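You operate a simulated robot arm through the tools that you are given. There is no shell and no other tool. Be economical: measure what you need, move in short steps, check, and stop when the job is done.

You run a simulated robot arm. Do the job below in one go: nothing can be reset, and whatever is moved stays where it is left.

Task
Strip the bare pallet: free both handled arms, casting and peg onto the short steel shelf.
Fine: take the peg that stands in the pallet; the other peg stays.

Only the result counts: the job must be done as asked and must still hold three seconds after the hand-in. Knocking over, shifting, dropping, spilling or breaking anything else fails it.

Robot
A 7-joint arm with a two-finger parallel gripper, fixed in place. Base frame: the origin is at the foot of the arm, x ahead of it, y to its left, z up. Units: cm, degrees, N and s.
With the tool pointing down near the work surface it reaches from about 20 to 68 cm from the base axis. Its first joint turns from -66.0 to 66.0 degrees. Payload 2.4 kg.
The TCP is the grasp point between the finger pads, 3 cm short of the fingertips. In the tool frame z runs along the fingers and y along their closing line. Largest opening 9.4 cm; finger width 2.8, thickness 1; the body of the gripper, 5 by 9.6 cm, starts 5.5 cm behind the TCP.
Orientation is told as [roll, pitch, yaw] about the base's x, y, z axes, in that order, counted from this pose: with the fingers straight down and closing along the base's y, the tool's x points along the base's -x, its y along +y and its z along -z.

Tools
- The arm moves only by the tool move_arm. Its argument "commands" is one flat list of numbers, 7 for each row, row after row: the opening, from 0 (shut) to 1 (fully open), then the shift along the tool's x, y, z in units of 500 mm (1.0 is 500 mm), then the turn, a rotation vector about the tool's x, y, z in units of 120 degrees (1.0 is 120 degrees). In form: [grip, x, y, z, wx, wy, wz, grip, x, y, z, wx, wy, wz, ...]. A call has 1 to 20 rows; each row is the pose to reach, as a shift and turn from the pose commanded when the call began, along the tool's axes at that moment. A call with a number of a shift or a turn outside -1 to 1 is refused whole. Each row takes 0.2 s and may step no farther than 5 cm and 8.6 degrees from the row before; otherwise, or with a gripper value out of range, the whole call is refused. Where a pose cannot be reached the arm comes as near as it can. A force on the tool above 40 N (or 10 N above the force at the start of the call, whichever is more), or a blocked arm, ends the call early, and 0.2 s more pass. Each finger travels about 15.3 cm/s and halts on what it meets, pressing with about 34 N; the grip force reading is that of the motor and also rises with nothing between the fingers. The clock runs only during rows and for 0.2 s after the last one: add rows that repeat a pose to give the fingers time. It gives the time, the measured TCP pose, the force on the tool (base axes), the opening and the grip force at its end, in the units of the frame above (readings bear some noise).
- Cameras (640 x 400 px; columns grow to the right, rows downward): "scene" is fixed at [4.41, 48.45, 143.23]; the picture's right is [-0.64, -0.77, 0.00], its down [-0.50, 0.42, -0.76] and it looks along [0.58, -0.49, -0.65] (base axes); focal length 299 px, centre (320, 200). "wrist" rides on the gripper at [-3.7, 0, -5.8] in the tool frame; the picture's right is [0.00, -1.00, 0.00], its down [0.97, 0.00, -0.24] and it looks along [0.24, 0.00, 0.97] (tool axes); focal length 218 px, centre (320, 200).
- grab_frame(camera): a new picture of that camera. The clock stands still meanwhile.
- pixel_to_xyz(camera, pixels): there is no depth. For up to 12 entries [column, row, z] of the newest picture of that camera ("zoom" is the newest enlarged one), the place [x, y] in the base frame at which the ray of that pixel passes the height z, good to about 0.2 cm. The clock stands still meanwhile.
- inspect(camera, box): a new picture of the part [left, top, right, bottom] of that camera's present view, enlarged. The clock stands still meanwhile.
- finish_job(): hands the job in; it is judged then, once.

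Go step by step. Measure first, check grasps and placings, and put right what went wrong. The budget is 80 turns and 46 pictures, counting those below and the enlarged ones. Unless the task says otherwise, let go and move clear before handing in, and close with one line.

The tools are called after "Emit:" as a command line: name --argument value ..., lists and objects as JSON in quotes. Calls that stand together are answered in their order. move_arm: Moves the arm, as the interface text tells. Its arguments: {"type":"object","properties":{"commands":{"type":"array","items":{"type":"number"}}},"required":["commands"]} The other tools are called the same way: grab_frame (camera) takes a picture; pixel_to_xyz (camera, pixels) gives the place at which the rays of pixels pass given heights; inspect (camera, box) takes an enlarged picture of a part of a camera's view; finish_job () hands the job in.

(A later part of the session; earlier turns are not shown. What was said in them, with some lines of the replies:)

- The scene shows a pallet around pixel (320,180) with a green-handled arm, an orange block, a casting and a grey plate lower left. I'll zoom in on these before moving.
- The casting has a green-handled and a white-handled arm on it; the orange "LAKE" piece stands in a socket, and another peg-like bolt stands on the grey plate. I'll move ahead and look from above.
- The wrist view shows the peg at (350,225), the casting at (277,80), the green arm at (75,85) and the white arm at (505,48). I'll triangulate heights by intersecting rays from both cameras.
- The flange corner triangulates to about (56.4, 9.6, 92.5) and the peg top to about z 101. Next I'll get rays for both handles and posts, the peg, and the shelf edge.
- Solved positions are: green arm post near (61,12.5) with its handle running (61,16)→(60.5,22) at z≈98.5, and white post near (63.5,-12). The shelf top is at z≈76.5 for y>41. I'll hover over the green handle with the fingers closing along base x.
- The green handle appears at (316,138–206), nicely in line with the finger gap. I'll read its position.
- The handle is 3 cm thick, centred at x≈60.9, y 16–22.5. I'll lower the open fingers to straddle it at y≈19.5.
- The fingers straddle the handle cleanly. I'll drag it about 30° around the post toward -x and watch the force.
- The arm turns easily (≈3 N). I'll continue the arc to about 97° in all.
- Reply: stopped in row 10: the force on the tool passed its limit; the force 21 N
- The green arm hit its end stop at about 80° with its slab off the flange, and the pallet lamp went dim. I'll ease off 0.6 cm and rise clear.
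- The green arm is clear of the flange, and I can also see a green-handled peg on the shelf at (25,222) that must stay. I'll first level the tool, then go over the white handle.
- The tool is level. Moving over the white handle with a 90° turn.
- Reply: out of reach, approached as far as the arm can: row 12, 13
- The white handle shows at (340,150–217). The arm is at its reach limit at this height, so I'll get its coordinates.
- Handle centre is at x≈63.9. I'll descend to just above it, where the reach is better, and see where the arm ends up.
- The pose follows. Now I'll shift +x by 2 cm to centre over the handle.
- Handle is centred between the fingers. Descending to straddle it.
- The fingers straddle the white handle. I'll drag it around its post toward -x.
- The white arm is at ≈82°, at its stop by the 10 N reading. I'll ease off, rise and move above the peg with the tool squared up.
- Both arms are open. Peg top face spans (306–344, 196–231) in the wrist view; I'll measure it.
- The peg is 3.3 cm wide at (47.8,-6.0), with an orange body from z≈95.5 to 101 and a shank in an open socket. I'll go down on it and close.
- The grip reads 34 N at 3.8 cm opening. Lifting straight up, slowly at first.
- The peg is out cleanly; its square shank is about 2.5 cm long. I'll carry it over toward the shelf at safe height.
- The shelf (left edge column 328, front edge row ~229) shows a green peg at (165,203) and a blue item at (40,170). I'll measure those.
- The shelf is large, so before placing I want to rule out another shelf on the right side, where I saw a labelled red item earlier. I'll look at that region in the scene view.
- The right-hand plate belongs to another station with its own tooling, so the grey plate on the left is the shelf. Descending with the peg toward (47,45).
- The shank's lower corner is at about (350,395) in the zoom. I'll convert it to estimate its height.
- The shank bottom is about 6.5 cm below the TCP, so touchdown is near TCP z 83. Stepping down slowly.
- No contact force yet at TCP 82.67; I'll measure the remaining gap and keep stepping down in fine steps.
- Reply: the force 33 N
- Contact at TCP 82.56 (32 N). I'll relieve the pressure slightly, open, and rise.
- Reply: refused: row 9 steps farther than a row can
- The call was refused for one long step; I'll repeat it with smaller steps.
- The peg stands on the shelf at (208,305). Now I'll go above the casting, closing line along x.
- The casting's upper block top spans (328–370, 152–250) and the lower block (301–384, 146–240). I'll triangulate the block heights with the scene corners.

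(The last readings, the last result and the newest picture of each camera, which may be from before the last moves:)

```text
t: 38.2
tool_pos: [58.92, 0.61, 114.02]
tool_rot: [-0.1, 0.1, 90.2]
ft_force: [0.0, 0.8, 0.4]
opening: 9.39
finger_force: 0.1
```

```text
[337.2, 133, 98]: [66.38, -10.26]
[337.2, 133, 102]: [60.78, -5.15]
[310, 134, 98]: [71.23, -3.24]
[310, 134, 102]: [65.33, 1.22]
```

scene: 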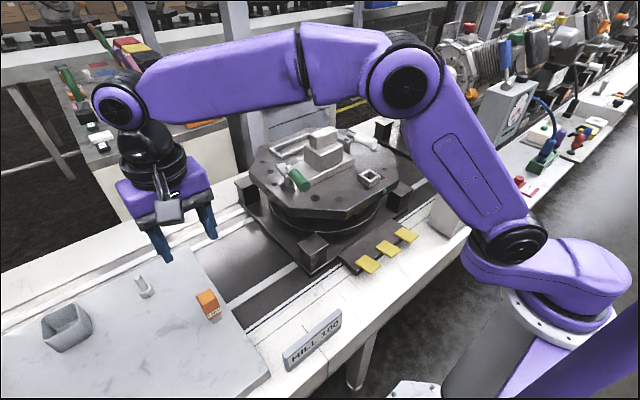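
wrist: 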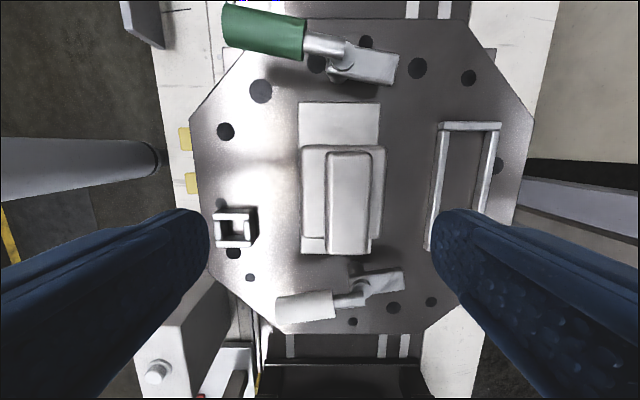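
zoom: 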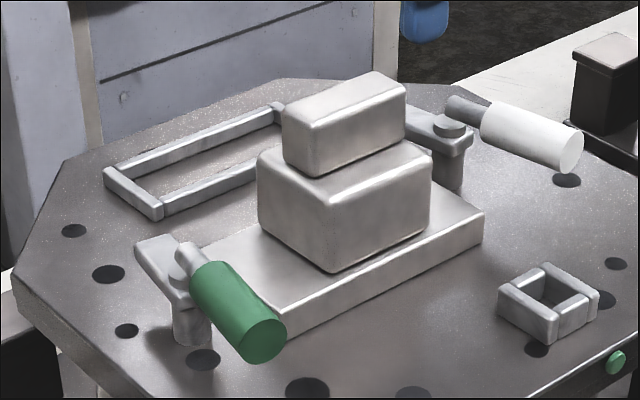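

The upper block is about 3.6 cm wide in x, centred (61.3,-0.2), spanning z≈98.8–103. I'll descend to TCP 102.5 and close on it.

Emit:
move_arm --commands '[0.75, 0.008, -0.024, 0.04, 0, 0, 0, 0.75, 0.016, -0.0476, 0.1, 0, 0, 0, 0.75, 0.016, -0.0476, 0.16, 0, 0, 0, 0.75, 0.016, -0.0476, 0.2, 0, 0, 0, 0.75, 0.016, -0.0476, 0.22, 0, 0, 0, 0.75, 0.016, -0.0476, 0.23, 0, 0, 0, 0.75, 0.016, -0.0476, 0.23, 0, 0, 0]'

Emit:
grab_frame --camera "wrist"

```text
t: 39.5
tool_pos: [61.54, -0.25, 103.55]
tool_rot: [-0.6, 0.0, 90.0]
ft_force: [-4.6, 0.7, 5.1]
opening: 7.29
finger_force: 2.6
stopped in row 6: the force on the tool passed its limit (the readings are from after the stop); the commanded pose is now the measured one
```

```text
8 pictures are left
```

wrist: 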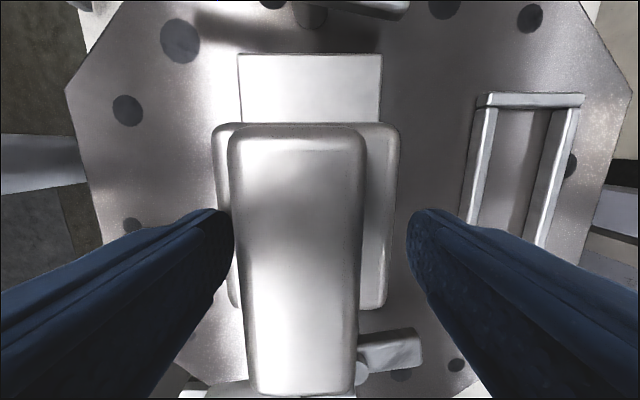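

A tip touched the lower block's top at tip z≈100.5, and the block centre appears 0.65 cm toward -x of me. I'll raise 0.25 cm, shift, level and close on the upper block.

Emit:
move_arm --commands '[0.75, 0, 0, -0.007, 0, -0.005, 0, 0.75, 0, 0.012, -0.007, 0, -0.005, 0, 0.75, 0, 0.012, -0.005, 0, -0.005, 0, 0.5, 0, 0.012, -0.005, 0, -0.005, 0, 0.2, 0, 0.012, -0.005, 0, -0.005, 0, 0.2, 0, 0.012, -0.005, 0, -0.005, 0, 0.2, 0, 0.012, -0.005, 0, -0.005, 0]'

```text
t: 41.1
tool_pos: [61.09, -0.22, 103.75]
tool_rot: [-0.7, -0.7, 90.1]
ft_force: [3.8, -0.4, -0.5]
opening: 3.83
finger_force: 34.0
```

Gripped at 3.83 cm with 34 N. Lifting gently by 3 cm and checking.

Emit:
move_arm --commands '[0.1, 0, 0, -0.01, 0, 0, 0, 0.1, 0, 0, -0.02, 0, 0, 0, 0.1, 0, 0, -0.04, 0, 0, 0, 0.1, 0, 0, -0.06, 0, 0, 0, 0.1, 0, 0, -0.06, 0, 0, 0]'

Emit:
inspect --camera "scene" --box '[250, 70, 410, 200]'

```text
t: 42.3
tool_pos: [60.8, -0.33, 106.78]
tool_rot: [-0.7, -0.6, 90.1]
ft_force: [-0.1, 0.7, -10.8]
opening: 3.84
finger_force: 34.3
```

```text
3.08 times, centred on (330, 135) of scene
```

zoom: 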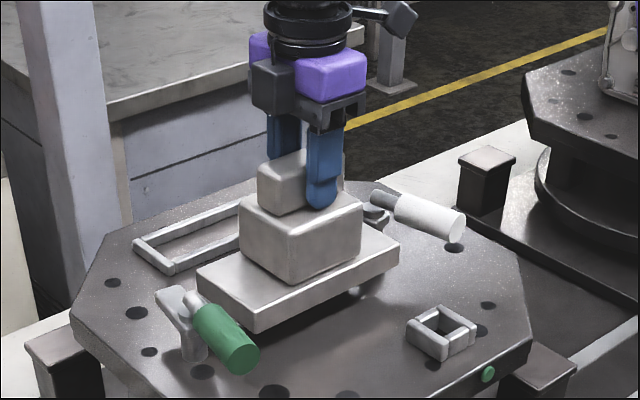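

The casting is lifted level (≈1.1 kg). I'll raise it clear of the handles, then carry it toward the shelf.

Emit:
move_arm --commands '[0.1, 0, 0, -0.05, 0, 0, 0, 0.1, 0, 0, -0.1, 0, 0, 0, 0.1, 0, 0, -0.15, 0, 0, 0, 0.1, 0, 0, -0.185, 0, 0, 0, 0.1, 0, 0, -0.185, 0, 0, 0]'

```text
t: 43.5
tool_pos: [60.82, -0.2, 115.73]
tool_rot: [-0.6, -0.6, 90.1]
ft_force: [-0.8, -0.2, -10.5]
opening: 3.86
finger_force: 34.1
```

Bottom is at ≈103, above the handles (≈100). Carrying it over to (37,47).

Emit:
move_arm --commands '[0.1, -0.0674, 0.034, 0, 0, 0, 0, 0.1, -0.1349, 0.068, 0, 0, 0, 0, 0.1, -0.2023, 0.102, 0, 0, 0, 0, 0.1, -0.2697, 0.136, 0, 0, 0, 0, 0.1, -0.3371, 0.17, 0, 0, 0, 0, 0.1, -0.4046, 0.204, 0, 0, 0, 0, 0.1, -0.472, 0.238, 0, 0, 0, 0, 0.1, -0.5394, 0.272, 0, 0, 0, 0, 0.1, -0.6069, 0.306, 0, 0, 0, 0, 0.1, -0.6743, 0.34, 0, 0, 0, 0, 0.1, -0.7417, 0.374, 0, 0, 0, 0, 0.1, -0.8091, 0.408, 0, 0, 0, 0, 0.1, -0.8766, 0.442, 0, 0, 0, 0, 0.1, -0.944, 0.476, 0, 0, 0, 0, 0.1, -0.944, 0.476, 0, 0, 0, 0]'

Emit:
grab_frame --camera "scene"

```text
t: 46.7
tool_pos: [36.69, 47.23, 116.19]
tool_rot: [-0.6, -0.7, 90.1]
ft_force: [-0.2, 0.2, -10.8]
opening: 3.83
finger_force: 33.4
```

```text
6 pictures are left
```

scene: 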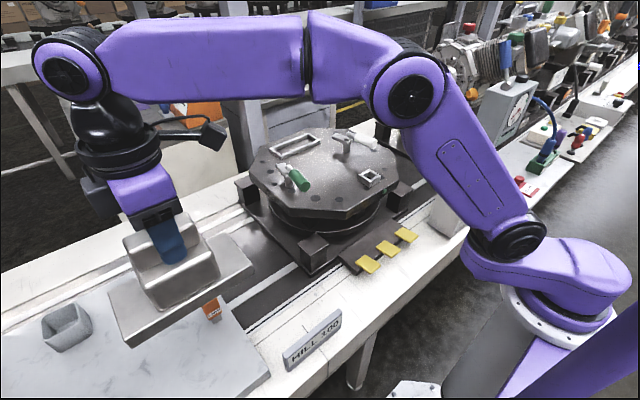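

Good carry. Descending to about 5 cm above touchdown at (36.7, 52.5).

Emit:
move_arm --commands '[0.1, -0.02, 0, 0.07, 0, 0, 0, 0.1, -0.04, 0, 0.14, 0, 0, 0, 0.1, -0.07, 0, 0.21, 0, 0, 0, 0.1, -0.09, 0, 0.28, 0, 0, 0, 0.1, -0.106, 0, 0.35, 0, 0, 0, 0.1, -0.106, 0, 0.41, 0, 0, 0, 0.1, -0.106, 0, 0.444, 0, 0, 0, 0.1, -0.106, 0, 0.444, 0, 0, 0]'

Emit:
inspect --camera "scene" --box '[80, 220, 280, 400]'

```text
t: 48.5
tool_pos: [37.22, 52.44, 93.72]
tool_rot: [-0.6, -0.5, 90.3]
ft_force: [0.2, -0.9, -10.2]
opening: 3.87
finger_force: 34.3
```

```text
2.22 times, centred on (180, 310) of scene
```

zoom: 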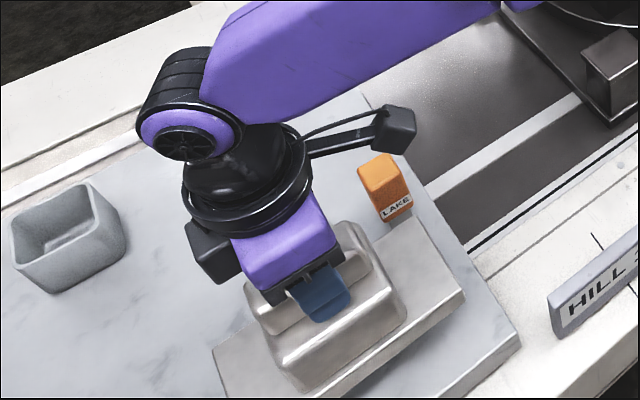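

The casting clears the peg by about 2 cm; I'll shift 0.5 cm nearer and step down.

Emit:
move_arm --commands '[0.1, 0, 0.01, 0.02, 0, 0, 0, 0.1, 0, 0.01, 0.04, 0, 0, 0, 0.1, 0, 0.01, 0.06, 0, 0, 0, 0.1, 0, 0.01, 0.07, 0, 0, 0, 0.1, 0, 0.01, 0.07, 0, 0, 0]'

```text
t: 49.7
tool_pos: [36.72, 52.37, 90.57]
tool_rot: [-0.5, -0.6, 90.1]
ft_force: [-0.3, 0.2, -11.1]
opening: 3.85
finger_force: 34.1
```

Emit:
move_arm --commands '[0.1, 0, 0, 0.005, 0, 0, 0, 0.1, 0, 0, 0.01, 0, 0, 0, 0.1, 0, 0, 0.015, 0, 0, 0, 0.1, 0, 0, 0.02, 0, 0, 0, 0.1, 0, 0, 0.02, 0, 0, 0]'

```text
t: 50.9
tool_pos: [36.75, 52.35, 89.52]
tool_rot: [-0.7, -0.6, 90.2]
ft_force: [0.0, -0.5, -11.0]
opening: 3.83
finger_force: 33.7
```

Emit:
move_arm --commands '[0.1, 0, 0, 0.004, 0, 0, 0, 0.1, 0, 0, 0.008, 0, 0, 0, 0.1, 0, 0, 0.012, 0, 0, 0, 0.1, 0, 0, 0.012, 0, 0, 0]'

```text
t: 51.9
tool_pos: [36.78, 52.28, 88.86]
tool_rot: [-0.6, -0.5, 90.1]
ft_force: [-0.4, -0.3, -11.3]
opening: 3.85
finger_force: 33.5
```

Still carrying the full weight with no contact; continuing down in fine steps.

Emit:
move_arm --commands '[0.1, 0, 0, 0.004, 0, 0, 0, 0.1, 0, 0, 0.008, 0, 0, 0, 0.1, 0, 0, 0.012, 0, 0, 0, 0.1, 0, 0, 0.012, 0, 0, 0]'

```text
t: 52.9
tool_pos: [36.78, 52.49, 88.24]
tool_rot: [-0.6, -0.7, 90.2]
ft_force: [-0.2, -0.3, -10.7]
opening: 3.83
finger_force: 33.8
```

Emit:
move_arm --commands '[0.1, 0, 0, 0.004, 0, 0, 0, 0.1, 0, 0, 0.008, 0, 0, 0, 0.1, 0, 0, 0.012, 0, 0, 0, 0.1, 0, 0, 0.012, 0, 0, 0]'

Emit:
inspect --camera "scene" --box '[80, 240, 280, 400]'

```text
t: 53.9
tool_pos: [36.71, 52.44, 87.73]
tool_rot: [-0.7, -0.7, 90.1]
ft_force: [-0.3, -2.9, -0.1]
opening: 3.86
finger_force: 33.9
```

```text
2.50 times, centred on (180, 320) of scene
```

zoom: 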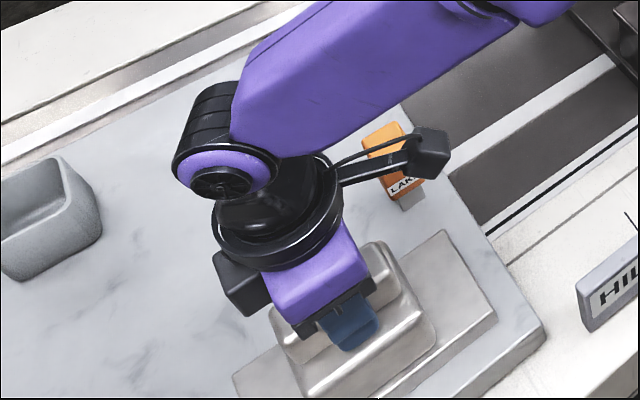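

The weight has come off (force ≈0), so the casting is touching down. I'll press 0.2 cm further to seat it, then read the force.

Emit:
move_arm --commands '[0.1, 0, 0, 0.002, 0, 0, 0, 0.1, 0, 0, 0.004, 0, 0, 0, 0.1, 0, 0, 0.004, 0, 0, 0]'

```text
t: 54.7
tool_pos: [36.92, 52.58, 87.72]
tool_rot: [-0.7, -0.9, 90.1]
ft_force: [-2.6, -6.1, 24.9]
opening: 3.79
finger_force: 34.2
```

Seated (25 N). Easing off, opening, and rising straight up.

Emit:
move_arm --commands '[0.1, 0, 0, -0.004, 0, 0, 0, 0.1, 0, 0, -0.004, 0, 0, 0, 0.5, 0, 0, -0.004, 0, 0, 0, 0.6, 0, 0, -0.005, 0, 0, 0, 0.6, 0, 0, -0.005, 0, 0, 0, 0.6, 0, 0, -0.03, 0, 0, 0, 0.6, 0, 0, -0.08, 0, 0, 0, 0.6, 0, 0, -0.16, 0, 0, 0, 0.6, 0, 0, -0.24, 0, 0, 0, 0.6, 0, 0, -0.32, 0, 0, 0, 0.6, 0, 0, -0.4, 0, 0, 0, 0.6, 0.09, 0, -0.42, 0, 0, 0, 0.6, 0.18, 0, -0.42, 0, 0, 0, 0.6, 0.27, 0, -0.42, 0, 0, 0, 0.6, 0.36, 0, -0.42, 0, 0, 0, 0.6, 0.45, 0, -0.42, 0, 0, 0, 0.6, 0.54, 0, -0.42, 0, 0, 0, 0.6, 0.54, 0, -0.42, 0, 0, 0]'

Emit:
grab_frame --camera "scene"

```text
t: 58.5
tool_pos: [36.19, 25.12, 108.2]
tool_rot: [-0.7, -0.7, 90.2]
ft_force: [-0.6, -0.5, -0.6]
opening: 5.65
finger_force: 0.1
```

```text
3 pictures are left
```

scene: 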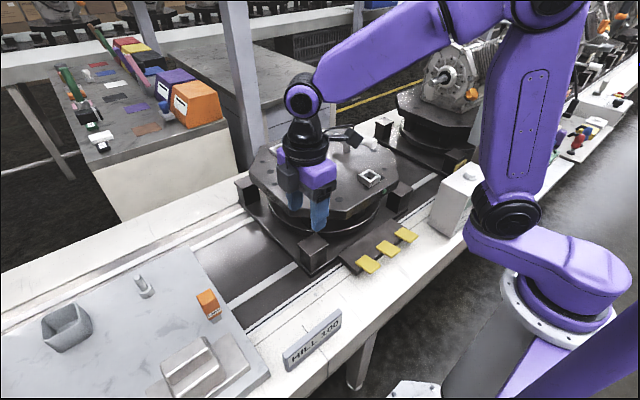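

The casting sits flat on the shelf around (205,365), the orange peg stands at (208,305), and the hand is empty and clear. Both arms were seen swung open during the carry, so I'm handing in.

Emit:
finish_job

```text
The job is handed in.
```

Both handled arms are swung open, and the casting and the orange "LAKE" peg from the pallet now stand on the grey shelf on the left, which I took to be the short steel shelf; the other peg was not touched.
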